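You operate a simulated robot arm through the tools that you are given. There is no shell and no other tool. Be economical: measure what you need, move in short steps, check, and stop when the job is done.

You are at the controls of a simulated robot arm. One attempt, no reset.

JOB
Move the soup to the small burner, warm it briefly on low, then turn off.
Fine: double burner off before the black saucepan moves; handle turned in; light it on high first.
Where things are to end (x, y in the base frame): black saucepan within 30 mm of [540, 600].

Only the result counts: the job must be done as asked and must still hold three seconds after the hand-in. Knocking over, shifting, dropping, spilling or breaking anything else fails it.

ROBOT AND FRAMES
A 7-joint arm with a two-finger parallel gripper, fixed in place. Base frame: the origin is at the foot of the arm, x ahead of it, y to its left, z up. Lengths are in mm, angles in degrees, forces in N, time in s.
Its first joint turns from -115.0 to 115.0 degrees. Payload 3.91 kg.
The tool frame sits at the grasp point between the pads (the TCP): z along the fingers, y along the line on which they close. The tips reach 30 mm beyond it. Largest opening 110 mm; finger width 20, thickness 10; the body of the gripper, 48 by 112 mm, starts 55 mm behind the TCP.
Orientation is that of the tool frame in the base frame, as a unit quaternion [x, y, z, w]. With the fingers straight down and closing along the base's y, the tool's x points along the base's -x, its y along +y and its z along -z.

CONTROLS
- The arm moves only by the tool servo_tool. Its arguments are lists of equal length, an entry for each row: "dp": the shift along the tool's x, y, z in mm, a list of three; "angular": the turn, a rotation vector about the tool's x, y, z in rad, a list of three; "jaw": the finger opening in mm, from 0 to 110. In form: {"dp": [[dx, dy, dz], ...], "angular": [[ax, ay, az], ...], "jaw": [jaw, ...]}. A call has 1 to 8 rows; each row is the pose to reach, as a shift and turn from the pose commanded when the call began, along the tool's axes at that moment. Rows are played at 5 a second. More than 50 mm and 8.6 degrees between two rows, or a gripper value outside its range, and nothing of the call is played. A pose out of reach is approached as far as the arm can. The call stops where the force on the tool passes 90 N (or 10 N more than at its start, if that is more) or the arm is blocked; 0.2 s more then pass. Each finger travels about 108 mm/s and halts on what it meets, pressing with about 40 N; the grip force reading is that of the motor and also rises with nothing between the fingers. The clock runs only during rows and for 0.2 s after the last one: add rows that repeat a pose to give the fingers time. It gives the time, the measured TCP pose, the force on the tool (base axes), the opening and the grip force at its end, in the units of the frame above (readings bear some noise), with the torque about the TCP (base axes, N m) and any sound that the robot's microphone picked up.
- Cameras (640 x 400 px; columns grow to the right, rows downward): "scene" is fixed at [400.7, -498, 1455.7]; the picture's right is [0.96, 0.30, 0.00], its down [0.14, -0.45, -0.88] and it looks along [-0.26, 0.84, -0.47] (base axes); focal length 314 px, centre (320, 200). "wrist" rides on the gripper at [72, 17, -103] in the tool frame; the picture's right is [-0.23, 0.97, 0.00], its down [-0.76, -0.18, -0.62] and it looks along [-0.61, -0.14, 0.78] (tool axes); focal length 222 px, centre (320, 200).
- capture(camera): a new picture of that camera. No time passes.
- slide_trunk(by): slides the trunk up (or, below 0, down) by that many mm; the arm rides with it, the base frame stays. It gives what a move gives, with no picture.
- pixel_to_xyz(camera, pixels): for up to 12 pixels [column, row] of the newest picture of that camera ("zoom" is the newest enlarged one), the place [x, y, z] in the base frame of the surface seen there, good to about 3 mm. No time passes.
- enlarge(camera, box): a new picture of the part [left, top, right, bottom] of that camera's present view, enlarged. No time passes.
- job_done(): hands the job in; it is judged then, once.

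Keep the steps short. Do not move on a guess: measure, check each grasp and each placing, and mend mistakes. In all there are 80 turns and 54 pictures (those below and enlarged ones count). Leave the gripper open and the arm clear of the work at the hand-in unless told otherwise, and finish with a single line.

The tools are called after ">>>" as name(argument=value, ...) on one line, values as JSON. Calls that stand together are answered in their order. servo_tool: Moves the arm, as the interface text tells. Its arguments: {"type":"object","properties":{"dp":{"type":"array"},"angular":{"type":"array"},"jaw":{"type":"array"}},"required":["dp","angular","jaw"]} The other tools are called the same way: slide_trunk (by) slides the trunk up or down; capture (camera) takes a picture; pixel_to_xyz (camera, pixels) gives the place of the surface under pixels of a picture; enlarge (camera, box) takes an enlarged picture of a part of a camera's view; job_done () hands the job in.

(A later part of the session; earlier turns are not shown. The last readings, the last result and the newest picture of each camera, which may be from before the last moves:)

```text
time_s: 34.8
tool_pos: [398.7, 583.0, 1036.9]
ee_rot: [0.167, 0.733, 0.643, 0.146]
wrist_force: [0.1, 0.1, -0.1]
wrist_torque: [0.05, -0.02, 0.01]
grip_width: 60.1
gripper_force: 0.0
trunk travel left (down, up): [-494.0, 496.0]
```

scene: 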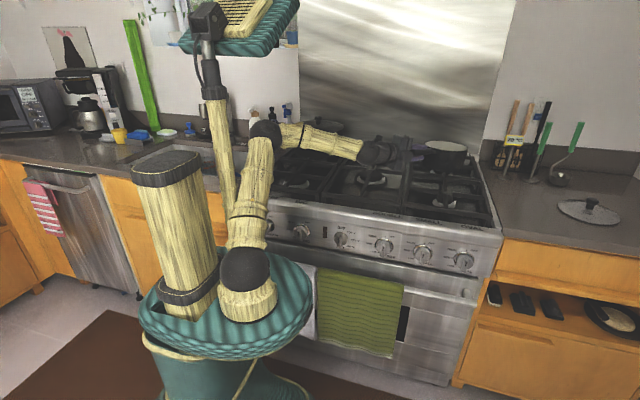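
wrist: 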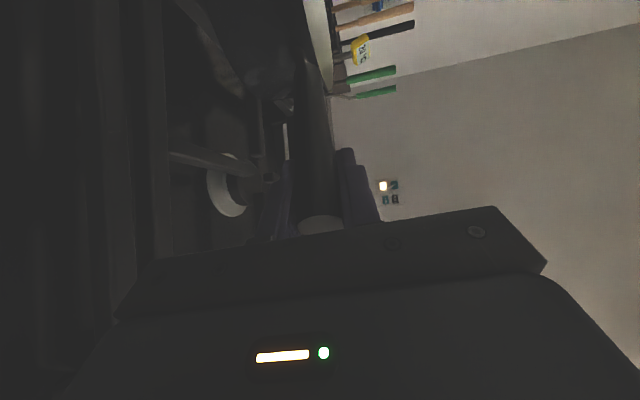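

Now aligned (heading 64°) and just left of the handle, no load. Step left and up to clear, so I can test the goal pose with an empty hand.

>>> servo_tool(dp=[[20, 0, 0], [45, 0, 0], [45, 25, 0], [45, 60, 0], [45, 80, 0]], angular=[[0, 0, 0], [0, 0, 0], [0, 0, 0], [0, 0, 0], [0, 0, 0]], jaw=[60, 60, 60, 60, 60])

```text
time_s: 36.0
tool_pos: [362.6, 612.6, 1117.2]
ee_rot: [0.167, 0.734, 0.642, 0.147]
wrist_force: [0.3, -0.2, -0.2]
wrist_torque: [0.02, 0.02, 0.01]
grip_width: 59.9
gripper_force: 0.0
trunk travel left (down, up): [-494.0, 496.0]
```

Test: rotate to heading 20° while moving the TCP to (359,534,1097).

>>> servo_tool(dp=[[-5, -5, -11], [-10, -10, -23], [-16, -15, -35], [-21, -20, -46], [-26, -25, -58], [-31, -29, -69]], angular=[[0, -0.127, 0.0165], [0, -0.254, 0.033], [0, -0.381, 0.05], [0, -0.508, 0.066], [0, -0.635, 0.083], [0, -0.762, 0.1]], jaw=[60, 60, 60, 60, 60, 60])

```text
time_s: 37.4
tool_pos: [413.3, 531.6, 1070.5]
ee_rot: [0.474, 0.634, 0.484, 0.373]
wrist_force: [0.5, -0.3, 1.4]
wrist_torque: [-0.03, 0.05, 0.07]
grip_width: 59.9
gripper_force: 0.0
out of reach, approached as far as the arm can: row 2, 3, 4, 5, 6
trunk travel left (down, up): [-494.0, 496.0]
```

>>> capture(camera="scene")

>>> pixel_to_xyz(camera="scene", pixels=[[245, 295], [243, 265], [250, 200], [265, 135], [325, 140], [370, 155], [385, 155], [215, 90], [235, 285]])

```text
16 pictures are left
```

scene: 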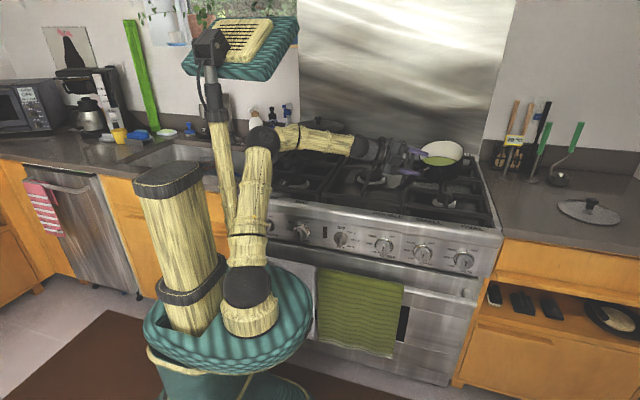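

```text
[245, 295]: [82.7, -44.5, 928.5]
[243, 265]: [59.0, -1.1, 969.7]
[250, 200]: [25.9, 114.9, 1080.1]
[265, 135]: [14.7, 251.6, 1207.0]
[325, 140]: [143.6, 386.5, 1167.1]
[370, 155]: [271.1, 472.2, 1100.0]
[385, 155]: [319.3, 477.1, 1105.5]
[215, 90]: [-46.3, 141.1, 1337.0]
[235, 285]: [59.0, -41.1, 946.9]
```

The pan looks tilted in this view – zoom immediately.

>>> enlarge(camera="scene", box=[370, 115, 490, 200])

>>> pixel_to_xyz(camera="zoom", pixels=[[270, 165], [490, 160], [400, 137], [390, 215], [400, 260], [230, 185], [255, 205], [400, 290], [210, 290], [380, 190]])

```text
4.71 times, centred on (430, 158) of scene
```

zoom: 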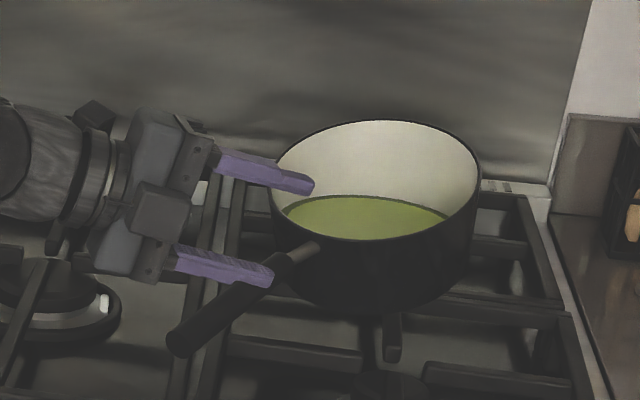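

```text
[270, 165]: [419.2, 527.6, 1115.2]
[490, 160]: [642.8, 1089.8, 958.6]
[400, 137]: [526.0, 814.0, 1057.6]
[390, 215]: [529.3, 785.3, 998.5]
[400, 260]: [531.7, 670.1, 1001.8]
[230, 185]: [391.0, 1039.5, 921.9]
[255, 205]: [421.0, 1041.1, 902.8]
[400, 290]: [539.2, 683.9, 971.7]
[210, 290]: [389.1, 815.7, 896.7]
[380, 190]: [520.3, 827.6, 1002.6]
```

The lower finger is pressing down on the handle root and tips the pan; soup is still inside. I relieve it gently by raising the trunk in small steps.

>>> slide_trunk(by=5)

>>> slide_trunk(by=5)

>>> slide_trunk(by=5)

>>> slide_trunk(by=5)

>>> enlarge(camera="scene", box=[370, 115, 490, 200])

```text
time_s: 37.9
tool_pos: [411.2, 534.3, 1075.0]
ee_rot: [0.47, 0.636, 0.483, 0.375]
wrist_force: [-0.2, -2.6, 1.1]
wrist_torque: [-0.06, 0.05, 0.04]
grip_width: 59.2
gripper_force: 0.1
trunk travel left (down, up): [-499.0, 491.0]
```

```text
time_s: 38.5
tool_pos: [412.5, 535.4, 1080.1]
ee_rot: [0.47, 0.637, 0.484, 0.374]
wrist_force: [-0.4, 0.2, 1.4]
wrist_torque: [-0.03, 0.03, 0.04]
grip_width: 59.2
gripper_force: 0.1
trunk travel left (down, up): [-504.0, 486.0]
```

```text
time_s: 39.0
tool_pos: [412.1, 534.9, 1085.0]
ee_rot: [0.471, 0.637, 0.483, 0.373]
wrist_force: [0.1, -0.5, -0.7]
wrist_torque: [-0.01, 0.04, -0.01]
grip_width: 59.9
gripper_force: 0.0
trunk travel left (down, up): [-509.0, 481.0]
```

```text
time_s: 39.5
tool_pos: [411.8, 533.7, 1090.0]
ee_rot: [0.47, 0.637, 0.484, 0.372]
wrist_force: [-1.2, -0.1, -0.5]
wrist_torque: [0.0, 0.05, 0.01]
grip_width: 59.9
gripper_force: 0.1
trunk travel left (down, up): [-514.0, 476.0]
```

```text
4.71 times, centred on (430, 158) of scene
```

zoom: 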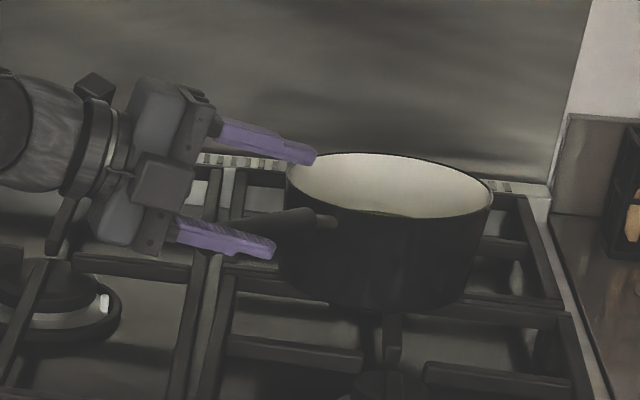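

Pan is level again and the soup is in. Raise 60 mm clear of everything.

>>> slide_trunk(by=60)

>>> enlarge(camera="scene", box=[340, 100, 500, 210])

>>> pixel_to_xyz(camera="zoom", pixels=[[408, 197], [410, 255], [408, 330], [310, 210], [300, 270], [270, 278], [240, 285], [215, 290], [365, 250], [480, 250]])

```text
time_s: 40.5
tool_pos: [412.2, 534.7, 1151.8]
ee_rot: [0.47, 0.637, 0.485, 0.372]
wrist_force: [-0.2, -1.4, 0.6]
wrist_torque: [-0.02, -0.04, -0.01]
grip_width: 59.9
gripper_force: 0.0
trunk travel left (down, up): [-574.0, 416.0]
```

```text
3.64 times, centred on (420, 155) of scene
```

zoom: 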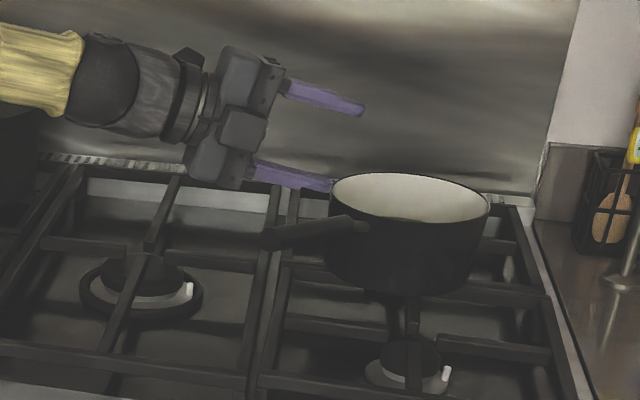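

```text
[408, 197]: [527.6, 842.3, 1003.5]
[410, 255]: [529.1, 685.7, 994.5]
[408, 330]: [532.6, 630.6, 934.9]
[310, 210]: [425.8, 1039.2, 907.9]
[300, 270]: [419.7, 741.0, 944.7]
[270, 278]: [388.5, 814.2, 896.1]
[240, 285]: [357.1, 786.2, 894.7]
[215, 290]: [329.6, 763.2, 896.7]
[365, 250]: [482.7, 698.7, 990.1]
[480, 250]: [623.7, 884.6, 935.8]
```

All clear now. Sampling arm points shows the upper-arm azimuth near joint 1's 115° limit with the elbow out to the left; that blocks small headings. I try an elbow-high posture instead: turn back to heading ≈64° first, then raise the trunk.

>>> servo_tool(dp=[[0, 5, 0], [0, 10, 0], [0, 15, 0], [0, 20, 0], [0, 20, 0], [0, 20, 0], [0, 20, 0]], angular=[[0, 0.116, -0.03], [0, 0.232, -0.061], [0, 0.348, -0.091], [0, 0.464, -0.121], [0, 0.58, -0.152], [0, 0.7, -0.183], [0, 0.82, -0.215]], jaw=[60, 60, 60, 60, 60, 60, 60])

>>> slide_trunk(by=250)

```text
time_s: 42.1
tool_pos: [411.8, 539.2, 1170.3]
ee_rot: [0.166, 0.779, 0.589, 0.135]
wrist_force: [3.1, -2.2, 1.1]
wrist_torque: [-0.02, 0.09, 0.24]
grip_width: 59.8
gripper_force: 0.1
out of reach, approached as far as the arm can: row 3
trunk travel left (down, up): [-574.0, 416.0]
```

```text
time_s: 44.7
tool_pos: [411.3, 538.8, 1419.3]
ee_rot: [0.166, 0.779, 0.59, 0.134]
wrist_force: [-0.1, 0.5, 0.0]
wrist_torque: [0.0, 0.0, 0.02]
grip_width: 60.2
gripper_force: 0.1
trunk travel left (down, up): [-824.0, 166.0]
```

Lower the TCP 245 mm relative to the raised shoulder to force the elbow high.

>>> servo_tool(dp=[[0, -34, 9.6], [0, -68, 19.2], [0, -102, 28.8], [0, -136, 38.4], [0, -170, 48], [0, -204, 57.6], [0, -236, 66]], angular=[[0, 0, 0], [0, 0, 0], [0, 0, 0], [0, 0, 0], [0, 0, 0], [0, 0, 0], [0, 0, 0]], jaw=[60, 60, 60, 60, 60, 60, 60])

```text
time_s: 46.3
tool_pos: [417.1, 539.4, 1176.7]
ee_rot: [0.165, 0.779, 0.59, 0.134]
wrist_force: [-0.3, 0.7, 0.7]
wrist_torque: [0.0, 0.01, 0.02]
grip_width: 59.9
gripper_force: 0.0
trunk travel left (down, up): [-824.0, 166.0]
```

Reached. Now test heading 10° at TCP ≈(355,570).

>>> servo_tool(dp=[[8, 0, 0], [16, 0, 0], [25, 0, 0], [33, 0, 0], [42, 0, 0], [50, 0, 0], [59, 0, 0], [67, 0, 0]], angular=[[0, -0.116, 0.032], [0, -0.231, 0.064], [0, -0.347, 0.097], [0, -0.462, 0.129], [0, -0.578, 0.161], [0, -0.694, 0.194], [0, -0.81, 0.226], [0, -0.925, 0.258]], jaw=[60, 60, 60, 60, 60, 60, 60, 60])

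>>> capture(camera="scene")

```text
time_s: 48.1
tool_pos: [352.8, 565.9, 1173.7]
ee_rot: [0.506, 0.61, 0.465, 0.393]
wrist_force: [-0.8, -0.7, -0.7]
wrist_torque: [-0.04, 0.01, -0.02]
grip_width: 59.9
gripper_force: 0.0
trunk travel left (down, up): [-824.0, 166.0]
```

```text
12 pictures are left
```

scene: 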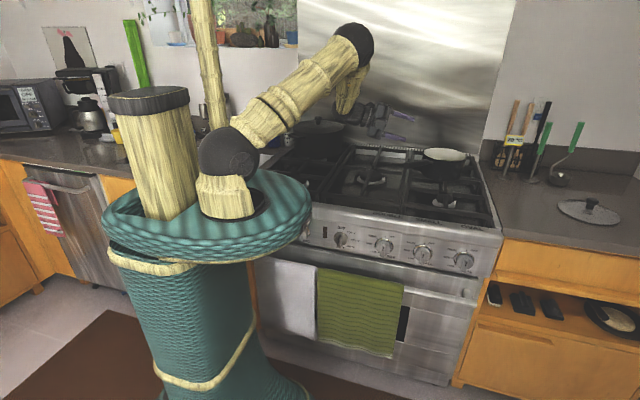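

Elbow-high works: heading 10° at (353,566) reached. Now re-measure pan and handle, unobstructed.

>>> enlarge(camera="scene", box=[370, 125, 490, 210])

>>> pixel_to_xyz(camera="zoom", pixels=[[350, 113], [350, 165], [255, 128], [452, 135], [300, 150], [270, 158], [240, 166], [220, 172], [285, 140], [245, 152], [350, 240], [210, 175]])

```text
4.71 times, centred on (430, 168) of scene
```

zoom: 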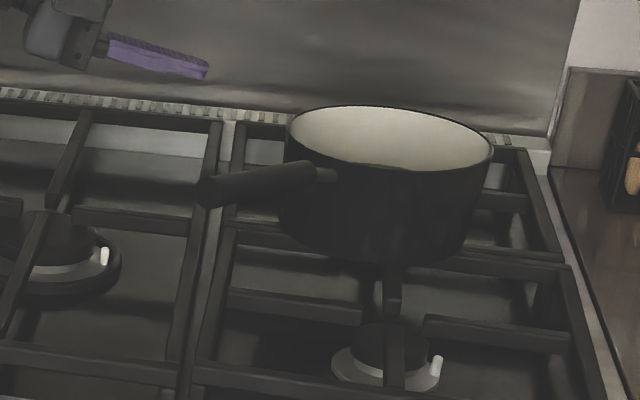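

```text
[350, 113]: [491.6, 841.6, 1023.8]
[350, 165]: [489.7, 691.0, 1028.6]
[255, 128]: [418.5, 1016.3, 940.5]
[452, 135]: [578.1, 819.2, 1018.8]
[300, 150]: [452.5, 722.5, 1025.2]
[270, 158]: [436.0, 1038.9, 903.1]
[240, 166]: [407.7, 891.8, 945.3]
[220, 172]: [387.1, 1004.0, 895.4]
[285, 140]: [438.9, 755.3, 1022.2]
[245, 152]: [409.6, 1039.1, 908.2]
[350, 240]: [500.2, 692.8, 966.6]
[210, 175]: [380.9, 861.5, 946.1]
```

>>> pixel_to_xyz(camera="zoom", pixels=[[322, 173], [300, 172], [300, 182], [270, 178], [270, 190], [250, 182], [235, 185], [220, 188], [210, 192], [205, 197], [222, 200], [250, 195]])

```text
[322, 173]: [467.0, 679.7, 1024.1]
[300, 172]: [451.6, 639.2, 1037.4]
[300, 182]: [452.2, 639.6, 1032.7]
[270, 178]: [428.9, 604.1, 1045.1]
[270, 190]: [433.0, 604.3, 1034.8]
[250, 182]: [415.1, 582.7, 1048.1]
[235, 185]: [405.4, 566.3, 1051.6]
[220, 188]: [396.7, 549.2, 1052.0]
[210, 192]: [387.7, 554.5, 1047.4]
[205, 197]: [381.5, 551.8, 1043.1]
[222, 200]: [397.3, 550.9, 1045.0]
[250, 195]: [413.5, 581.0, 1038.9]
```

Pan centre (520,766), handle heading 58.3°, tip ≈(388,553). Grasp TCP = (417.5,600,1039); standoff (349,490). Turn to heading 58.3° and move over the standoff (still high).

>>> servo_tool(dp=[[-11, -0.7, -2.4], [-21, -1.3, -4.7], [-32, -2, -7.1], [-43, -2.6, -9.5], [-53, -3.3, -11.8], [-64, -3.9, -14.2], [-74.7, -4.6, -16.6]], angular=[[0, 0.116, -0.032], [0, 0.232, -0.065], [0, 0.348, -0.097], [0, 0.464, -0.13], [0, 0.58, -0.162], [0, 0.696, -0.195], [0, 0.812, -0.227]], jaw=[60, 60, 60, 60, 60, 60, 60])

>>> servo_tool(dp=[[0, 0, 0], [0, 0, 0]], angular=[[-0.068, 0, 0], [-0.136, 0, 0]], jaw=[60, 60])

```text
time_s: 49.7
tool_pos: [349.9, 490.3, 1173.8]
ee_rot: [0.211, 0.767, 0.582, 0.168]
wrist_force: [0.4, -0.6, 0.7]
wrist_torque: [-0.03, 0.0, -0.01]
grip_width: 60.2
gripper_force: 0.1
trunk travel left (down, up): [-824.0, 166.0]
```

```text
time_s: 50.3
tool_pos: [350.6, 490.7, 1175.2]
ee_rot: [0.198, 0.726, 0.633, 0.181]
wrist_force: [0.1, 0.3, 0.3]
wrist_torque: [-0.02, 0.0, 0.0]
grip_width: 60.3
gripper_force: 0.1
trunk travel left (down, up): [-824.0, 166.0]
```

Aligned (heading 58.8°, pitch 7.6°). Lower the trunk 118 mm to handle height, then check in the wrist view.

>>> slide_trunk(by=-118)

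>>> capture(camera="wrist")

>>> pixel_to_xyz(camera="wrist", pixels=[[310, 130], [318, 130], [326, 130], [318, 122], [318, 138], [318, 145], [310, 140], [326, 140]])

```text
time_s: 51.8
tool_pos: [350.5, 490.6, 1056.4]
ee_rot: [0.199, 0.727, 0.631, 0.183]
wrist_force: [-0.6, 0.3, -1.3]
wrist_torque: [-0.01, 0.02, 0.0]
grip_width: 60.1
gripper_force: 0.1
trunk travel left (down, up): [-706.0, 284.0]
```

```text
10 pictures are left
```

wrist: 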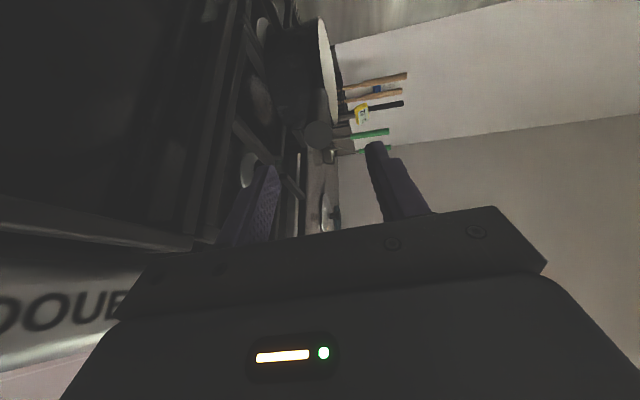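

```text
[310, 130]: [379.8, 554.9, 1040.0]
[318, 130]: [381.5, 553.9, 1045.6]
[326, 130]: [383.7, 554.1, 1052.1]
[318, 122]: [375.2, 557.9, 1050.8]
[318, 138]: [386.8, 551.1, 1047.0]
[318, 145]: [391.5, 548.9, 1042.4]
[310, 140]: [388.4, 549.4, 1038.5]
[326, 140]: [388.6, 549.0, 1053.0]
```

Tip centre at (384,553,1046): shift 3.5 mm left and advance 126 mm.

>>> servo_tool(dp=[[3.5, 0, 25], [3.5, 0, 50], [3.5, 0, 75], [3.5, 0, 100], [3.5, 0, 126]], angular=[[0, 0, 0], [0, 0, 0], [0, 0, 0], [0, 0, 0], [0, 0, 0]], jaw=[60, 60, 60, 60, 60])

>>> servo_tool(dp=[[0, 0, 0], [0, 0, 0], [0, 0, 0], [0, 0, 0], [0, 0, 0]], angular=[[0, 0, 0], [0, 0, 0], [0, 0, 0], [0, 0, 0], [0, 0, 0]], jaw=[40, 28, 20, 10, 10])

>>> capture(camera="wrist")

```text
time_s: 53.0
tool_pos: [412.7, 598.0, 1040.8]
ee_rot: [0.199, 0.726, 0.632, 0.183]
wrist_force: [-1.3, -0.9, 1.6]
wrist_torque: [-0.05, 0.04, -0.03]
grip_width: 60.0
gripper_force: 0.1
trunk travel left (down, up): [-706.0, 284.0]
```

```text
time_s: 54.2
tool_pos: [413.8, 597.6, 1039.3]
ee_rot: [0.199, 0.726, 0.632, 0.183]
wrist_force: [-1.9, 0.3, 0.8]
wrist_torque: [-0.03, 0.06, 0.18]
grip_width: 22.9
gripper_force: 40.0
trunk travel left (down, up): [-706.0, 284.0]
```

```text
9 pictures are left
```

wrist: 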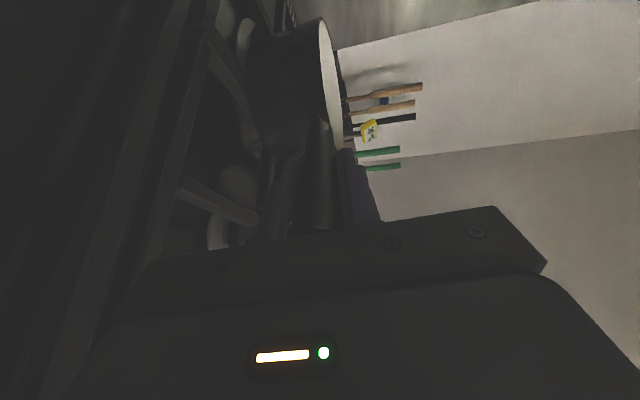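

Good aligned grip (22.9 mm). Lift 35 mm.

>>> slide_trunk(by=35)

```text
time_s: 55.0
tool_pos: [415.1, 599.3, 1072.6]
ee_rot: [0.199, 0.727, 0.631, 0.183]
wrist_force: [-0.2, -0.8, -10.6]
wrist_torque: [-1.51, 0.98, 0.0]
grip_width: 22.6
gripper_force: 39.5
trunk travel left (down, up): [-741.0, 249.0]
```

Held, ≈10 N. Swing to heading 10° and TCP (343,569), placing the pan above (540,600), eased.

>>> servo_tool(dp=[[2.3, -0.4, -3.1], [7.3, -1.3, -10], [14.2, -2.6, -19.3], [21.5, -3.9, -29.2], [28.8, -5.2, -39.2], [36.1, -6.6, -49.1], [42.5, -7.7, -57.8], [45.7, -8.3, -62.2]], angular=[[0, -0.042, 0.0056], [0, -0.135, 0.018], [0, -0.262, 0.035], [0, -0.397, 0.053], [0, -0.532, 0.071], [0, -0.667, 0.088], [0, -0.785, 0.104], [0, -0.844, 0.112]], jaw=[10, 10, 10, 10, 10, 10, 10, 10])

>>> enlarge(camera="scene", box=[350, 120, 500, 225])

>>> pixel_to_xyz(camera="zoom", pixels=[[295, 195], [490, 195], [390, 160], [390, 225], [330, 175], [450, 170], [390, 260]])

```text
time_s: 56.8
tool_pos: [341.6, 566.7, 1074.1]
ee_rot: [0.48, 0.576, 0.504, 0.429]
wrist_force: [0.8, 0.1, -8.8]
wrist_torque: [-0.24, 1.75, 0.01]
grip_width: 22.8
gripper_force: 40.0
trunk travel left (down, up): [-741.0, 249.0]
```

```text
3.81 times, centred on (425, 172) of scene
```

zoom: 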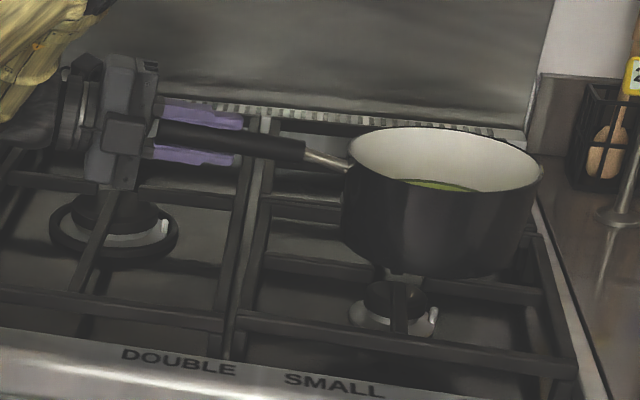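

```text
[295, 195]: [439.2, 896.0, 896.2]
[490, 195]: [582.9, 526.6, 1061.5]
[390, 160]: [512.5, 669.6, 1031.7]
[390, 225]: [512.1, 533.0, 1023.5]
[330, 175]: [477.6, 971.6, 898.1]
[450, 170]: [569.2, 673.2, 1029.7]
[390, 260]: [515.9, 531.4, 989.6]
```

Pan is level, centre ≈(546,605), handle pointing left over the stove. Nudge (−6,−5) mm, then lower.

>>> servo_tool(dp=[[-2, 0, -3.4], [-3.9, -0.9, -6.8]], angular=[[0, 0, 0], [0, 0, 0]], jaw=[10, 10])

>>> slide_trunk(by=-28)

>>> slide_trunk(by=-4)

>>> slide_trunk(by=-3)

```text
time_s: 57.4
tool_pos: [337.0, 565.3, 1074.2]
ee_rot: [0.479, 0.576, 0.504, 0.428]
wrist_force: [0.1, 0.3, -10.6]
wrist_torque: [-0.27, 1.74, -0.01]
grip_width: 22.6
gripper_force: 39.6
trunk travel left (down, up): [-741.0, 249.0]
```

```text
time_s: 58.1
tool_pos: [336.3, 563.4, 1046.9]
ee_rot: [0.48, 0.576, 0.503, 0.43]
wrist_force: [0.5, -0.5, -9.7]
wrist_torque: [-0.28, 1.7, -0.02]
grip_width: 23.1
gripper_force: 39.9
trunk travel left (down, up): [-713.0, 277.0]
```

```text
time_s: 58.6
tool_pos: [336.3, 563.3, 1042.0]
ee_rot: [0.479, 0.576, 0.504, 0.429]
wrist_force: [0.9, 0.2, -10.3]
wrist_torque: [-0.26, 1.73, 0.0]
grip_width: 23.2
gripper_force: 40.0
trunk travel left (down, up): [-709.0, 281.0]
```

```text
time_s: 59.2
tool_pos: [336.4, 563.7, 1038.6]
ee_rot: [0.479, 0.575, 0.505, 0.429]
wrist_force: [0.7, -0.2, -8.3]
wrist_torque: [-0.31, 1.36, 0.04]
grip_width: 22.4
gripper_force: 39.8
trunk travel left (down, up): [-706.0, 284.0]
```

Contact begins. Two more small steps.

>>> slide_trunk(by=-2)

>>> slide_trunk(by=-2)

```text
time_s: 59.7
tool_pos: [336.0, 563.5, 1038.5]
ee_rot: [0.479, 0.575, 0.506, 0.428]
wrist_force: [-0.4, 1.4, -0.7]
wrist_torque: [-0.02, 0.46, 0.1]
grip_width: 23.0
gripper_force: 40.5
trunk travel left (down, up): [-704.0, 286.0]
```

```text
time_s: 60.2
tool_pos: [335.1, 563.3, 1037.7]
ee_rot: [0.479, 0.575, 0.506, 0.429]
wrist_force: [-0.4, 2.4, 7.5]
wrist_torque: [0.29, -0.84, 0.35]
grip_width: 22.8
gripper_force: 40.0
trunk travel left (down, up): [-702.0, 288.0]
```

Weight is fully on the grate; ease up 1 mm, open, and check.

>>> slide_trunk(by=1)

>>> servo_tool(dp=[[0, 0, 0], [0, 0, 0], [0, 0, 0]], angular=[[0, 0, 0], [0, 0, 0], [0, 0, 0]], jaw=[40, 60, 60])

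>>> enlarge(camera="scene", box=[350, 120, 500, 225])

>>> pixel_to_xyz(camera="zoom", pixels=[[390, 185], [370, 240], [430, 245], [490, 235], [450, 198], [365, 195], [335, 210], [200, 180], [170, 175]])

```text
time_s: 60.7
tool_pos: [335.0, 562.5, 1038.9]
ee_rot: [0.479, 0.574, 0.506, 0.429]
wrist_force: [1.1, 3.2, 9.5]
wrist_torque: [0.4, -1.28, 0.55]
grip_width: 22.7
gripper_force: 40.0
trunk travel left (down, up): [-703.0, 287.0]
```

```text
time_s: 61.5
tool_pos: [335.3, 563.1, 1037.8]
ee_rot: [0.479, 0.576, 0.505, 0.429]
wrist_force: [0.0, 1.1, 0.6]
wrist_torque: [-0.02, -0.01, -0.01]
grip_width: 60.0
gripper_force: 0.0
trunk travel left (down, up): [-703.0, 287.0]
```

```text
3.81 times, centred on (425, 172) of scene
```

zoom: 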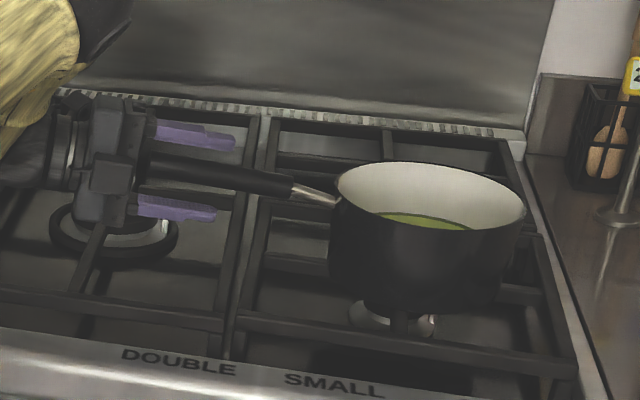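

```text
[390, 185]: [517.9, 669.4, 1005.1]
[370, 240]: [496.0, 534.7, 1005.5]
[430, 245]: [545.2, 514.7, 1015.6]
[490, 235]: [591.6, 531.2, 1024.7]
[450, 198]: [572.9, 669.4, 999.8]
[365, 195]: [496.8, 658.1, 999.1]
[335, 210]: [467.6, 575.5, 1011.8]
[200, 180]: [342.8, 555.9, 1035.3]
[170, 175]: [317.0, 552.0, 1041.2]
```

Centre ≈(543,598). Check levelness along the rim.

>>> pixel_to_xyz(camera="zoom", pixels=[[338, 190], [522, 215], [430, 231], [430, 167], [380, 220], [490, 227], [350, 172], [510, 190], [400, 300], [470, 300]])

```text
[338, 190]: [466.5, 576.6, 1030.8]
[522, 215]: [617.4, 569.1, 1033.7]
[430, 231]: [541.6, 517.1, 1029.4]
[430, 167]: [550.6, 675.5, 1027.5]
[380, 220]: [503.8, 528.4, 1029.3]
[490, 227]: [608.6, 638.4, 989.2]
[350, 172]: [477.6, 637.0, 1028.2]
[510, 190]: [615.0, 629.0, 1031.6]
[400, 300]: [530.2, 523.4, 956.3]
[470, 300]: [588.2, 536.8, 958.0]
```

Level all round, centre ≈(544,597), handle pointing left, in. Exit sideways (toward the front) from the handle, then raise.

>>> servo_tool(dp=[[-20, 0, 0], [-45, 0, 0], [-75, 0, 0]], angular=[[0, 0, 0], [0, 0, 0], [0, 0, 0]], jaw=[60, 60, 60])

>>> slide_trunk(by=100)

```text
time_s: 62.3
tool_pos: [348.2, 488.0, 1038.2]
ee_rot: [0.479, 0.575, 0.505, 0.43]
wrist_force: [0.0, -0.4, 0.2]
wrist_torque: [0.0, 0.01, -0.02]
grip_width: 60.1
gripper_force: 0.1
trunk travel left (down, up): [-703.0, 287.0]
```

```text
time_s: 63.6
tool_pos: [347.5, 489.9, 1137.0]
ee_rot: [0.479, 0.575, 0.504, 0.43]
wrist_force: [0.5, -0.2, -0.1]
wrist_torque: [-0.01, -0.01, 0.01]
grip_width: 60.3
gripper_force: 0.0
trunk travel left (down, up): [-803.0, 187.0]
```

Turn toward heading 90° while pulling back in front of the stove.

>>> servo_tool(dp=[[-18.5, 0.5, 4.4], [-37, 1, 8.7], [-55.5, 1.5, 13], [-74, 2, 17.4], [-92.5, 2.5, 21.8], [-111, 3, 26], [-129.5, 3.5, 30.5], [-148, 4, 34.8]], angular=[[0, 0.118, -0.0143], [0, 0.236, -0.0285], [0, 0.354, -0.043], [0, 0.472, -0.057], [0, 0.59, -0.071], [0, 0.708, -0.086], [0, 0.826, -0.1], [0, 0.943, -0.114]], jaw=[60, 60, 60, 60, 60, 60, 60, 60])

```text
time_s: 65.4
tool_pos: [408.2, 346.8, 1139.2]
ee_rot: [0.166, 0.734, 0.642, 0.147]
wrist_force: [-0.5, -0.8, -0.2]
wrist_torque: [-0.03, -0.01, -0.03]
grip_width: 59.9
gripper_force: 0.1
trunk travel left (down, up): [-803.0, 187.0]
```

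>>> servo_tool(dp=[[-21, 0, -3], [-42, -1, -6], [-63, -1, -9], [-85, -1.5, -11.2]], angular=[[0, 0.11, -0.0134], [0, 0.222, -0.027], [0, 0.333, -0.04], [0, 0.443, -0.054]], jaw=[60, 60, 60, 60])

>>> servo_tool(dp=[[0, 0, 0]], angular=[[-0.128, 0, 0]], jaw=[50])

>>> servo_tool(dp=[[0, 0, 0], [0, 0, 0], [0, 0, 0], [0, 0, 0], [0, 0, 0], [0, 0, 0], [0, 0, 0], [0, 0, 0]], angular=[[0, 0, 0.147], [0, 0, 0.294], [0, 0, 0.441], [0, 0, 0.588], [0, 0, 0.735], [0, 0, 0.882], [0, 0, 1.029], [0, 0, 1.176]], jaw=[50, 50, 50, 50, 50, 50, 50, 50])

>>> servo_tool(dp=[[0, 0, 0], [0, 0, 0], [0, 0, 0]], angular=[[0, 0, 0.14], [0, 0, 0.28], [0, 0, 0.395]], jaw=[50, 50, 50])

```text
time_s: 66.4
tool_pos: [480.8, 301.8, 1137.8]
ee_rot: [0.002, 0.753, 0.658, 0.001]
wrist_force: [0.1, 0.4, 0.5]
wrist_torque: [0.01, -0.04, -0.02]
grip_width: 60.0
gripper_force: 0.0
trunk travel left (down, up): [-803.0, 187.0]
```

```text
time_s: 66.8
tool_pos: [480.8, 302.8, 1138.4]
ee_rot: [0.001, 0.708, 0.706, 0.0]
wrist_force: [-0.5, 0.0, 0.0]
wrist_torque: [0.01, 0.0, 0.02]
grip_width: 50.1
gripper_force: 0.0
trunk travel left (down, up): [-803.0, 187.0]
```

```text
time_s: 68.6
tool_pos: [479.9, 303.2, 1140.5]
ee_rot: [0.393, 0.589, 0.588, -0.391]
wrist_force: [0.2, -0.5, -0.8]
wrist_torque: [-0.01, 0.03, 0.03]
grip_width: 50.1
gripper_force: 0.1
trunk travel left (down, up): [-803.0, 187.0]
```

```text
time_s: 69.4
tool_pos: [479.2, 302.4, 1139.8]
ee_rot: [0.414, 0.575, 0.574, -0.412]
wrist_force: [-0.2, -0.1, -0.7]
wrist_torque: [-0.03, 0.01, 0.0]
grip_width: 50.2
gripper_force: 0.1
out of reach, approached as far as the arm can: row 1, 2, 3
trunk travel left (down, up): [-803.0, 187.0]
```

Roll limit near 72° in this posture; earlier the hand was ~200 mm higher relative to the trunk and could roll to 90°. Restore that: move up 210 mm, then finish the roll.

>>> servo_tool(dp=[[40, 13, 0], [80, 26, 0], [120, 40, 0], [160, 53, 0], [199, 66, 0]], angular=[[0, 0, 0], [0, 0, 0], [0, 0, 0], [0, 0, 0], [0, 0, 0]], jaw=[50, 50, 50, 50, 50])

>>> servo_tool(dp=[[0, 0, 0], [0, 0, 0], [0, 0, 0]], angular=[[0, 0, 0.11], [0, 0, 0.22], [0, 0, 0.321]], jaw=[50, 50, 50])

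```text
time_s: 70.6
tool_pos: [460.7, 306.4, 1195.4]
ee_rot: [0.415, 0.573, 0.573, -0.413]
wrist_force: [-0.6, -1.0, 0.2]
wrist_torque: [0.01, -0.01, -0.02]
grip_width: 50.2
gripper_force: 0.0
out of reach, approached as far as the arm can: row 1, 2, 3, 4, 5
trunk travel left (down, up): [-803.0, 187.0]
```

```text
time_s: 71.4
tool_pos: [472.5, 330.9, 1166.6]
ee_rot: [0.494, 0.532, 0.551, -0.411]
wrist_force: [-1.5, 0.3, -5.1]
wrist_torque: [0.41, -0.01, -0.1]
grip_width: 50.2
gripper_force: 0.1
out of reach, approached as far as the arm can: row 1, 2, 3
trunk travel left (down, up): [-803.0, 187.0]
```

Stuck at wrist limits. Unroll to zero first, then raise, then roll again.

>>> servo_tool(dp=[[0, 0, 0], [0, 0, 0], [0, 0, 0], [0, 0, 0], [0, 0, 0], [0, 0, 0], [0, 0, 0], [0, 0, 0]], angular=[[0, 0, -0.147], [0, 0, -0.294], [0, 0, -0.441], [0, 0, -0.588], [0, 0, -0.735], [0, 0, -0.882], [0, 0, -1.029], [0, 0, -1.176]], jaw=[50, 50, 50, 50, 50, 50, 50, 50])

```text
time_s: 73.2
tool_pos: [462.2, 301.4, 1192.8]
ee_rot: [0.138, 0.695, 0.693, -0.136]
wrist_force: [-0.2, -0.2, 0.6]
wrist_torque: [-0.01, 0.01, 0.04]
grip_width: 50.0
gripper_force: 0.1
trunk travel left (down, up): [-803.0, 187.0]
```

Recovered (roll 22°). Now raise 180 mm.

>>> servo_tool(dp=[[14, 33, 0], [28, 66, 0], [42, 100, 0], [56, 133, 0], [69, 166, 0]], angular=[[0, 0, 0], [0, 0, 0], [0, 0, 0], [0, 0, 0], [0, 0, 0]], jaw=[50, 50, 50, 50, 50])

>>> servo_tool(dp=[[0, 0, 0], [0, 0, 0], [0, 0, 0], [0, 0, 0], [0, 0, 0], [0, 0, 0], [0, 0, 0], [0, 0, 0]], angular=[[0, 0, 0.147], [0, 0, 0.294], [0, 0, 0.441], [0, 0, 0.588], [0, 0, 0.735], [0, 0, 0.882], [0, 0, 1.029], [0, 0, 1.176]], jaw=[50, 50, 50, 50, 50, 50, 50, 50])

```text
time_s: 74.4
tool_pos: [458.9, 300.5, 1373.1]
ee_rot: [0.138, 0.695, 0.693, -0.136]
wrist_force: [1.0, 0.0, 0.2]
wrist_torque: [0.01, 0.0, 0.0]
grip_width: 50.1
gripper_force: 0.1
trunk travel left (down, up): [-803.0, 187.0]
```

```text
time_s: 76.2
tool_pos: [460.1, 299.5, 1373.5]
ee_rot: [0.501, 0.5, 0.5, -0.498]
wrist_force: [-1.3, 0.3, -0.1]
wrist_torque: [0.03, -0.01, -0.01]
grip_width: 50.0
gripper_force: 0.2
trunk travel left (down, up): [-803.0, 187.0]
```

Roll 90° reached. Test in the air the whole turn I need (−135°) at the knob's x,y.

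>>> servo_tool(dp=[[0, 11, 30], [0, 21, 62]], angular=[[0, 0, 0], [0, 0, 0]], jaw=[50, 50])

>>> servo_tool(dp=[[0, 0, 0], [0, 0, 0], [0, 0, 0], [0, 0, 0], [0, 0, 0], [0, 0, 0], [0, 0, 0], [0, 0, 0]], angular=[[0, 0, -0.148], [0, 0, -0.296], [0, 0, -0.444], [0, 0, -0.592], [0, 0, -0.74], [0, 0, -0.888], [0, 0, -1.036], [0, 0, -1.178]], jaw=[50, 50, 50, 50, 50, 50, 50, 50])

>>> servo_tool(dp=[[0, 0, 0], [0, 0, 0], [0, 0, 0], [0, 0, 0], [0, 0, 0], [0, 0, 0], [0, 0, 0], [0, 0, 0]], angular=[[0, 0, -0.148], [0, 0, -0.296], [0, 0, -0.444], [0, 0, -0.592], [0, 0, -0.74], [0, 0, -0.888], [0, 0, -1.036], [0, 0, -1.178]], jaw=[50, 50, 50, 50, 50, 50, 50, 50])

>>> servo_tool(dp=[[0, 0, 0], [0, 0, 0], [0, 0, 0], [0, 0, 0], [0, 0, 0], [0, 0, 0], [0, 0, 0], [0, 0, 0]], angular=[[0, 0, 0.148], [0, 0, 0.296], [0, 0, 0.444], [0, 0, 0.592], [0, 0, 0.74], [0, 0, 0.888], [0, 0, 1.036], [0, 0, 1.178]], jaw=[50, 50, 50, 50, 50, 50, 50, 50])

>>> servo_tool(dp=[[0, 0, 0], [0, 0, 0], [0, 0, 0], [0, 0, 0], [0, 0, 0], [0, 0, 0], [0, 0, 0], [0, 0, 0]], angular=[[0, 0, 0.148], [0, 0, 0.296], [0, 0, 0.444], [0, 0, 0.592], [0, 0, 0.74], [0, 0, 0.888], [0, 0, 1.036], [0, 0, 1.178]], jaw=[50, 50, 50, 50, 50, 50, 50, 50])

```text
time_s: 76.8
tool_pos: [481.7, 365.2, 1371.5]
ee_rot: [0.501, 0.501, 0.5, -0.498]
wrist_force: [-0.3, -0.3, -0.6]
wrist_torque: [0.01, -0.01, -0.01]
grip_width: 50.0
gripper_force: 0.1
trunk travel left (down, up): [-803.0, 187.0]
```

```text
time_s: 78.6
tool_pos: [480.6, 363.5, 1372.7]
ee_rot: [0.137, 0.695, 0.693, -0.135]
wrist_force: [-0.2, 0.5, -0.1]
wrist_torque: [-0.02, -0.01, -0.01]
grip_width: 50.2
gripper_force: 0.0
trunk travel left (down, up): [-803.0, 187.0]
```

```text
time_s: 80.4
tool_pos: [481.7, 363.7, 1373.5]
ee_rot: [-0.273, 0.654, 0.652, 0.272]
wrist_force: [-0.2, -0.1, -0.8]
wrist_torque: [0.01, -0.01, -0.01]
grip_width: 50.1
gripper_force: 0.2
trunk travel left (down, up): [-803.0, 187.0]
```

```text
time_s: 82.2
tool_pos: [481.4, 363.1, 1373.6]
ee_rot: [0.139, 0.694, 0.692, -0.137]
wrist_force: [-0.3, -0.4, 1.2]
wrist_torque: [0.02, 0.02, 0.0]
grip_width: 50.1
gripper_force: 0.0
trunk travel left (down, up): [-803.0, 187.0]
```

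```text
time_s: 84.0
tool_pos: [481.6, 362.9, 1372.4]
ee_rot: [0.501, 0.5, 0.5, -0.499]
wrist_force: [-0.2, 0.7, 0.9]
wrist_torque: [-0.01, -0.03, -0.03]
grip_width: 49.7
gripper_force: 0.0
trunk travel left (down, up): [-803.0, 187.0]
```

The full turn is reachable. Retract 63 mm, lower to knob height and look with the wrist camera.

>>> servo_tool(dp=[[0, 0, -32], [0, 0, -63]], angular=[[0, 0, 0], [0, 0, 0]], jaw=[50, 50])

>>> slide_trunk(by=-575)

>>> enlarge(camera="wrist", box=[220, 50, 420, 190])

>>> pixel_to_xyz(camera="zoom", pixels=[[320, 130], [320, 170], [320, 210], [320, 250], [300, 200], [340, 200]])

```text
time_s: 84.6
tool_pos: [481.2, 298.6, 1372.3]
ee_rot: [0.499, 0.502, 0.5, -0.499]
wrist_force: [-0.6, -0.8, 0.6]
wrist_torque: [0.0, -0.02, -0.03]
grip_width: 50.0
gripper_force: 0.1
trunk travel left (down, up): [-803.0, 187.0]
```

```text
refused: -575 is not a number from -400 to 400
```

```text
2.86 times, centred on (320, 120) of wrist
```

zoom: 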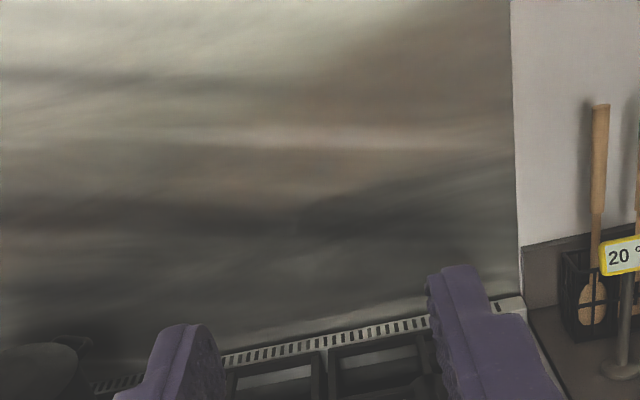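

```text
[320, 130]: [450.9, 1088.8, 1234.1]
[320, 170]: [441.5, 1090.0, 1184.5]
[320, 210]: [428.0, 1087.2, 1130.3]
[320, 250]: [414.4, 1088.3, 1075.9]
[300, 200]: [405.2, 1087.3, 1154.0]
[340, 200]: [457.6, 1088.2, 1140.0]
```

The slide is limited to 400 per call; do it in two.

>>> slide_trunk(by=-300)

>>> slide_trunk(by=-276)

>>> enlarge(camera="wrist", box=[220, 50, 420, 190])

>>> pixel_to_xyz(camera="zoom", pixels=[[320, 130], [320, 170], [320, 210], [320, 250], [300, 200], [340, 200], [280, 180], [360, 180]])

```text
time_s: 87.6
tool_pos: [480.4, 299.6, 1072.4]
ee_rot: [0.501, 0.501, 0.501, -0.498]
wrist_force: [-0.8, -0.1, 0.5]
wrist_torque: [-0.02, 0.01, -0.02]
grip_width: 49.8
gripper_force: 0.0
trunk travel left (down, up): [-503.0, 487.0]
```

```text
time_s: 90.4
tool_pos: [480.4, 299.1, 795.5]
ee_rot: [0.5, 0.501, 0.5, -0.499]
wrist_force: [-1.1, -0.7, 0.2]
wrist_torque: [-0.03, 0.0, 0.0]
grip_width: 49.8
gripper_force: 0.1
trunk travel left (down, up): [-227.0, 763.0]
```

```text
2.86 times, centred on (320, 120) of wrist
```

zoom: 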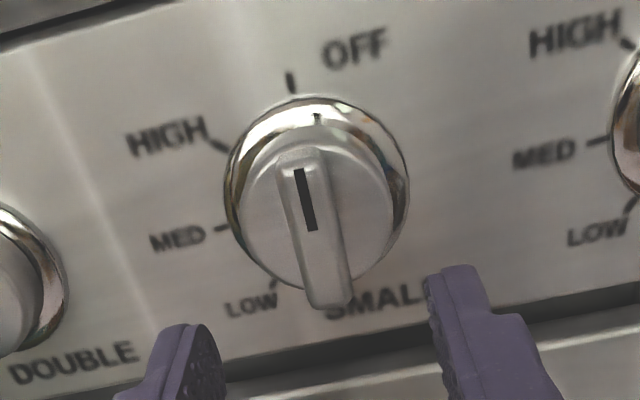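

```text
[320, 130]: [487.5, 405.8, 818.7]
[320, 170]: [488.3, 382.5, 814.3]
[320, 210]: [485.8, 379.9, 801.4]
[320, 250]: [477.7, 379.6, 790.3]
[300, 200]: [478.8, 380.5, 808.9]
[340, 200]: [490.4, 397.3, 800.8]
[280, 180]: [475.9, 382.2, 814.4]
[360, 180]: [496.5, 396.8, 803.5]
```

>>> pixel_to_xyz(camera="zoom", pixels=[[297, 165], [306, 195], [315, 230], [324, 265], [330, 295], [300, 240], [330, 225], [291, 85], [225, 147], [222, 228], [273, 285]])

```text
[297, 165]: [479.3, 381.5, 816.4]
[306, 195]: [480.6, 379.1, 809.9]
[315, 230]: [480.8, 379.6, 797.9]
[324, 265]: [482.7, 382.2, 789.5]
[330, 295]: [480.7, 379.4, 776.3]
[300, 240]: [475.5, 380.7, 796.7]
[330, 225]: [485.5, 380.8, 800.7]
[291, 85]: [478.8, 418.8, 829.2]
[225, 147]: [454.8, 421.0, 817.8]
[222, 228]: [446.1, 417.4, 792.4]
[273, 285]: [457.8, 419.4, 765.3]
```

Bar centre ≈(480.6, 795.5) – TCP is aligned. Advance 63 mm and close.

>>> servo_tool(dp=[[0, 0, 20], [0, 0, 42], [0, 0, 63], [0, 0, 63]], angular=[[0, 0, 0], [0, 0, 0], [0, 0, 0], [0, 0, 0]], jaw=[50, 50, 50, 50])

>>> servo_tool(dp=[[0, 0, 0], [0, 0, 0], [0, 0, 0], [0, 0, 0]], angular=[[0, 0, 0], [0, 0, 0], [0, 0, 0], [0, 0, 0]], jaw=[30, 10, 5, 5])

```text
time_s: 91.4
tool_pos: [481.7, 362.6, 795.0]
ee_rot: [0.501, 0.501, 0.501, -0.498]
wrist_force: [0.4, 0.1, -0.9]
wrist_torque: [0.0, -0.01, 0.01]
grip_width: 50.1
gripper_force: 0.1
trunk travel left (down, up): [-227.0, 763.0]
```

```text
time_s: 92.4
tool_pos: [480.9, 361.8, 795.9]
ee_rot: [0.5, 0.502, 0.5, -0.498]
wrist_force: [-11.4, -4.4, -6.3]
wrist_torque: [0.68, 0.05, 0.35]
grip_width: 14.7
gripper_force: 45.4
trunk travel left (down, up): [-227.0, 763.0]
```

Gripped (14.7 mm). Turn counter-clockwise 46° to HIGH, hold, and look at the flame.

>>> servo_tool(dp=[[0, 0, 0], [0, 0, 0], [0, 0, 0], [0, 0, 0], [0, 0, 0], [0, 0, 0], [0, 0, 0], [0, 0, 0]], angular=[[0, 0, -0.14], [0, 0, -0.28], [0, 0, -0.42], [0, 0, -0.56], [0, 0, -0.68], [0, 0, -0.8], [0, 0, -0.8], [0, 0, -0.8]], jaw=[5, 5, 5, 5, 5, 5, 5, 5])

>>> enlarge(camera="scene", box=[360, 140, 500, 270])

```text
time_s: 94.2
tool_pos: [479.3, 362.8, 794.9]
ee_rot: [0.264, 0.657, 0.654, -0.264]
wrist_force: [-22.8, -17.9, -16.9]
wrist_torque: [-0.36, 0.0, 0.44]
grip_width: 14.7
gripper_force: 45.4
trunk travel left (down, up): [-227.0, 763.0]
```

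```text
3.08 times, centred on (430, 205) of scene
```

zoom: 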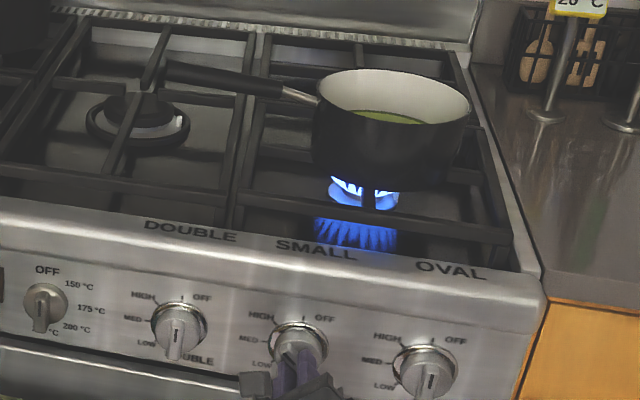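

The small burner lit on HIGH under the pan. Continue counter-clockwise to LOW (another ~89°).

>>> servo_tool(dp=[[0, 0, 0], [0, 0, 0], [0, 0, 0], [0, 0, 0], [0, 0, 0], [0, 0, 0], [0, 0, 0], [0, 0, 0]], angular=[[0, 0, -0.145], [0, 0, -0.29], [0, 0, -0.435], [0, 0, -0.58], [0, 0, -0.725], [0, 0, -0.87], [0, 0, -1.015], [0, 0, -1.16]], jaw=[5, 5, 5, 5, 5, 5, 5, 5])

>>> servo_tool(dp=[[0, 0, 0], [0, 0, 0], [0, 0, 0], [0, 0, 0], [0, 0, 0]], angular=[[0, 0, -0.14], [0, 0, -0.28], [0, 0, -0.396], [0, 0, -0.396], [0, 0, -0.396]], jaw=[5, 5, 5, 5, 5])

>>> enlarge(camera="wrist", box=[220, 50, 420, 190])

```text
time_s: 96.0
tool_pos: [479.5, 362.7, 795.2]
ee_rot: [-0.138, 0.695, 0.692, 0.139]
wrist_force: [-18.6, -20.8, -21.3]
wrist_torque: [-0.49, 0.0, 0.63]
grip_width: 15.0
gripper_force: 44.6
trunk travel left (down, up): [-227.0, 763.0]
```

```text
time_s: 97.2
tool_pos: [479.2, 362.5, 794.8]
ee_rot: [-0.273, 0.654, 0.651, 0.272]
wrist_force: [-18.2, -26.2, -18.0]
wrist_torque: [-0.38, 0.04, 0.51]
grip_width: 14.9
gripper_force: 45.0
trunk travel left (down, up): [-227.0, 763.0]
```

```text
2.86 times, centred on (320, 120) of wrist
```

zoom: 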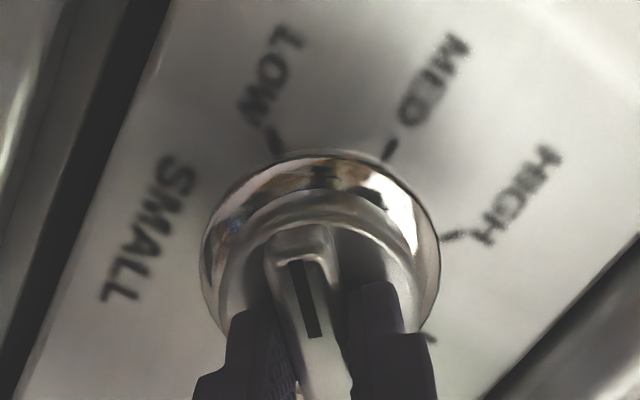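

The knob points to LOW. Hold there about 10 s to warm briefly.

>>> servo_tool(dp=[[0, 0, 0], [0, 0, 0], [0, 0, 0], [0, 0, 0], [0, 0, 0], [0, 0, 0], [0, 0, 0], [0, 0, 0]], angular=[[0, 0, 0], [0, 0, 0], [0, 0, 0], [0, 0, 0], [0, 0, 0], [0, 0, 0], [0, 0, 0], [0, 0, 0]], jaw=[5, 5, 5, 5, 5, 5, 5, 5])

>>> servo_tool(dp=[[0, 0, 0], [0, 0, 0], [0, 0, 0], [0, 0, 0], [0, 0, 0], [0, 0, 0], [0, 0, 0], [0, 0, 0]], angular=[[0, 0, 0], [0, 0, 0], [0, 0, 0], [0, 0, 0], [0, 0, 0], [0, 0, 0], [0, 0, 0], [0, 0, 0]], jaw=[5, 5, 5, 5, 5, 5, 5, 5])

>>> servo_tool(dp=[[0, 0, 0], [0, 0, 0], [0, 0, 0], [0, 0, 0], [0, 0, 0], [0, 0, 0], [0, 0, 0], [0, 0, 0]], angular=[[0, 0, 0], [0, 0, 0], [0, 0, 0], [0, 0, 0], [0, 0, 0], [0, 0, 0], [0, 0, 0], [0, 0, 0]], jaw=[5, 5, 5, 5, 5, 5, 5, 5])

>>> servo_tool(dp=[[0, 0, 0], [0, 0, 0], [0, 0, 0], [0, 0, 0], [0, 0, 0], [0, 0, 0], [0, 0, 0], [0, 0, 0]], angular=[[0, 0, 0], [0, 0, 0], [0, 0, 0], [0, 0, 0], [0, 0, 0], [0, 0, 0], [0, 0, 0], [0, 0, 0]], jaw=[5, 5, 5, 5, 5, 5, 5, 5])

>>> servo_tool(dp=[[0, 0, 0], [0, 0, 0], [0, 0, 0], [0, 0, 0], [0, 0, 0], [0, 0, 0], [0, 0, 0], [0, 0, 0]], angular=[[0, 0, 0], [0, 0, 0], [0, 0, 0], [0, 0, 0], [0, 0, 0], [0, 0, 0], [0, 0, 0], [0, 0, 0]], jaw=[5, 5, 5, 5, 5, 5, 5, 5])

```text
time_s: 99.0
tool_pos: [479.0, 362.8, 795.3]
ee_rot: [-0.272, 0.654, 0.652, 0.272]
wrist_force: [-18.4, -24.0, -16.0]
wrist_torque: [-0.41, 0.01, 0.56]
grip_width: 14.8
gripper_force: 45.3
trunk travel left (down, up): [-227.0, 763.0]
```

```text
time_s: 100.8
tool_pos: [479.8, 362.5, 794.1]
ee_rot: [-0.272, 0.654, 0.652, 0.271]
wrist_force: [-17.4, -22.5, -15.0]
wrist_torque: [-0.38, -0.02, 0.63]
grip_width: 14.7
gripper_force: 44.8
trunk travel left (down, up): [-227.0, 763.0]
```

```text
time_s: 102.6
tool_pos: [479.7, 362.7, 794.0]
ee_rot: [-0.272, 0.654, 0.651, 0.272]
wrist_force: [-18.8, -20.4, -13.9]
wrist_torque: [-0.35, 0.0, 0.65]
grip_width: 15.1
gripper_force: 45.2
trunk travel left (down, up): [-227.0, 763.0]
```

```text
time_s: 104.4
tool_pos: [479.6, 363.0, 795.1]
ee_rot: [-0.272, 0.654, 0.651, 0.272]
wrist_force: [-17.8, -18.8, -13.7]
wrist_torque: [-0.35, 0.01, 0.67]
grip_width: 14.7
gripper_force: 45.2
trunk travel left (down, up): [-227.0, 763.0]
```

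```text
time_s: 106.2
tool_pos: [480.2, 363.0, 794.1]
ee_rot: [-0.272, 0.654, 0.651, 0.271]
wrist_force: [-17.8, -18.0, -12.6]
wrist_torque: [-0.33, 0.02, 0.67]
grip_width: 14.7
gripper_force: 44.7
trunk travel left (down, up): [-227.0, 763.0]
```

Warmed ~9 s on LOW. Turn clockwise 135° back to OFF.

>>> servo_tool(dp=[[0, 0, 0], [0, 0, 0], [0, 0, 0], [0, 0, 0], [0, 0, 0], [0, 0, 0], [0, 0, 0], [0, 0, 0]], angular=[[0, 0, 0.147], [0, 0, 0.294], [0, 0, 0.441], [0, 0, 0.588], [0, 0, 0.735], [0, 0, 0.882], [0, 0, 1.029], [0, 0, 1.178]], jaw=[5, 5, 5, 5, 5, 5, 5, 5])

>>> servo_tool(dp=[[0, 0, 0], [0, 0, 0], [0, 0, 0], [0, 0, 0], [0, 0, 0], [0, 0, 0], [0, 0, 0], [0, 0, 0]], angular=[[0, 0, 0.147], [0, 0, 0.294], [0, 0, 0.441], [0, 0, 0.588], [0, 0, 0.735], [0, 0, 0.882], [0, 0, 1.029], [0, 0, 1.178]], jaw=[5, 5, 5, 5, 5, 5, 5, 5])

>>> enlarge(camera="scene", box=[360, 140, 500, 270])

```text
time_s: 108.0
tool_pos: [480.6, 362.7, 795.0]
ee_rot: [0.138, 0.695, 0.692, -0.137]
wrist_force: [-18.8, -9.7, -18.8]
wrist_torque: [0.09, 0.01, 1.09]
grip_width: 14.7
gripper_force: 45.2
trunk travel left (down, up): [-227.0, 763.0]
```

```text
time_s: 109.8
tool_pos: [479.8, 363.5, 794.0]
ee_rot: [0.501, 0.501, 0.5, -0.497]
wrist_force: [-16.9, -9.4, -12.6]
wrist_torque: [-1.16, 0.02, 0.47]
grip_width: 14.7
gripper_force: 44.9
trunk travel left (down, up): [-227.0, 763.0]
```

```text
3.08 times, centred on (430, 205) of scene
```

zoom: 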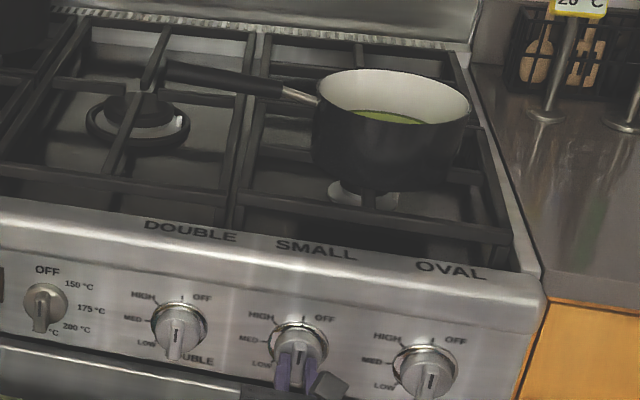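

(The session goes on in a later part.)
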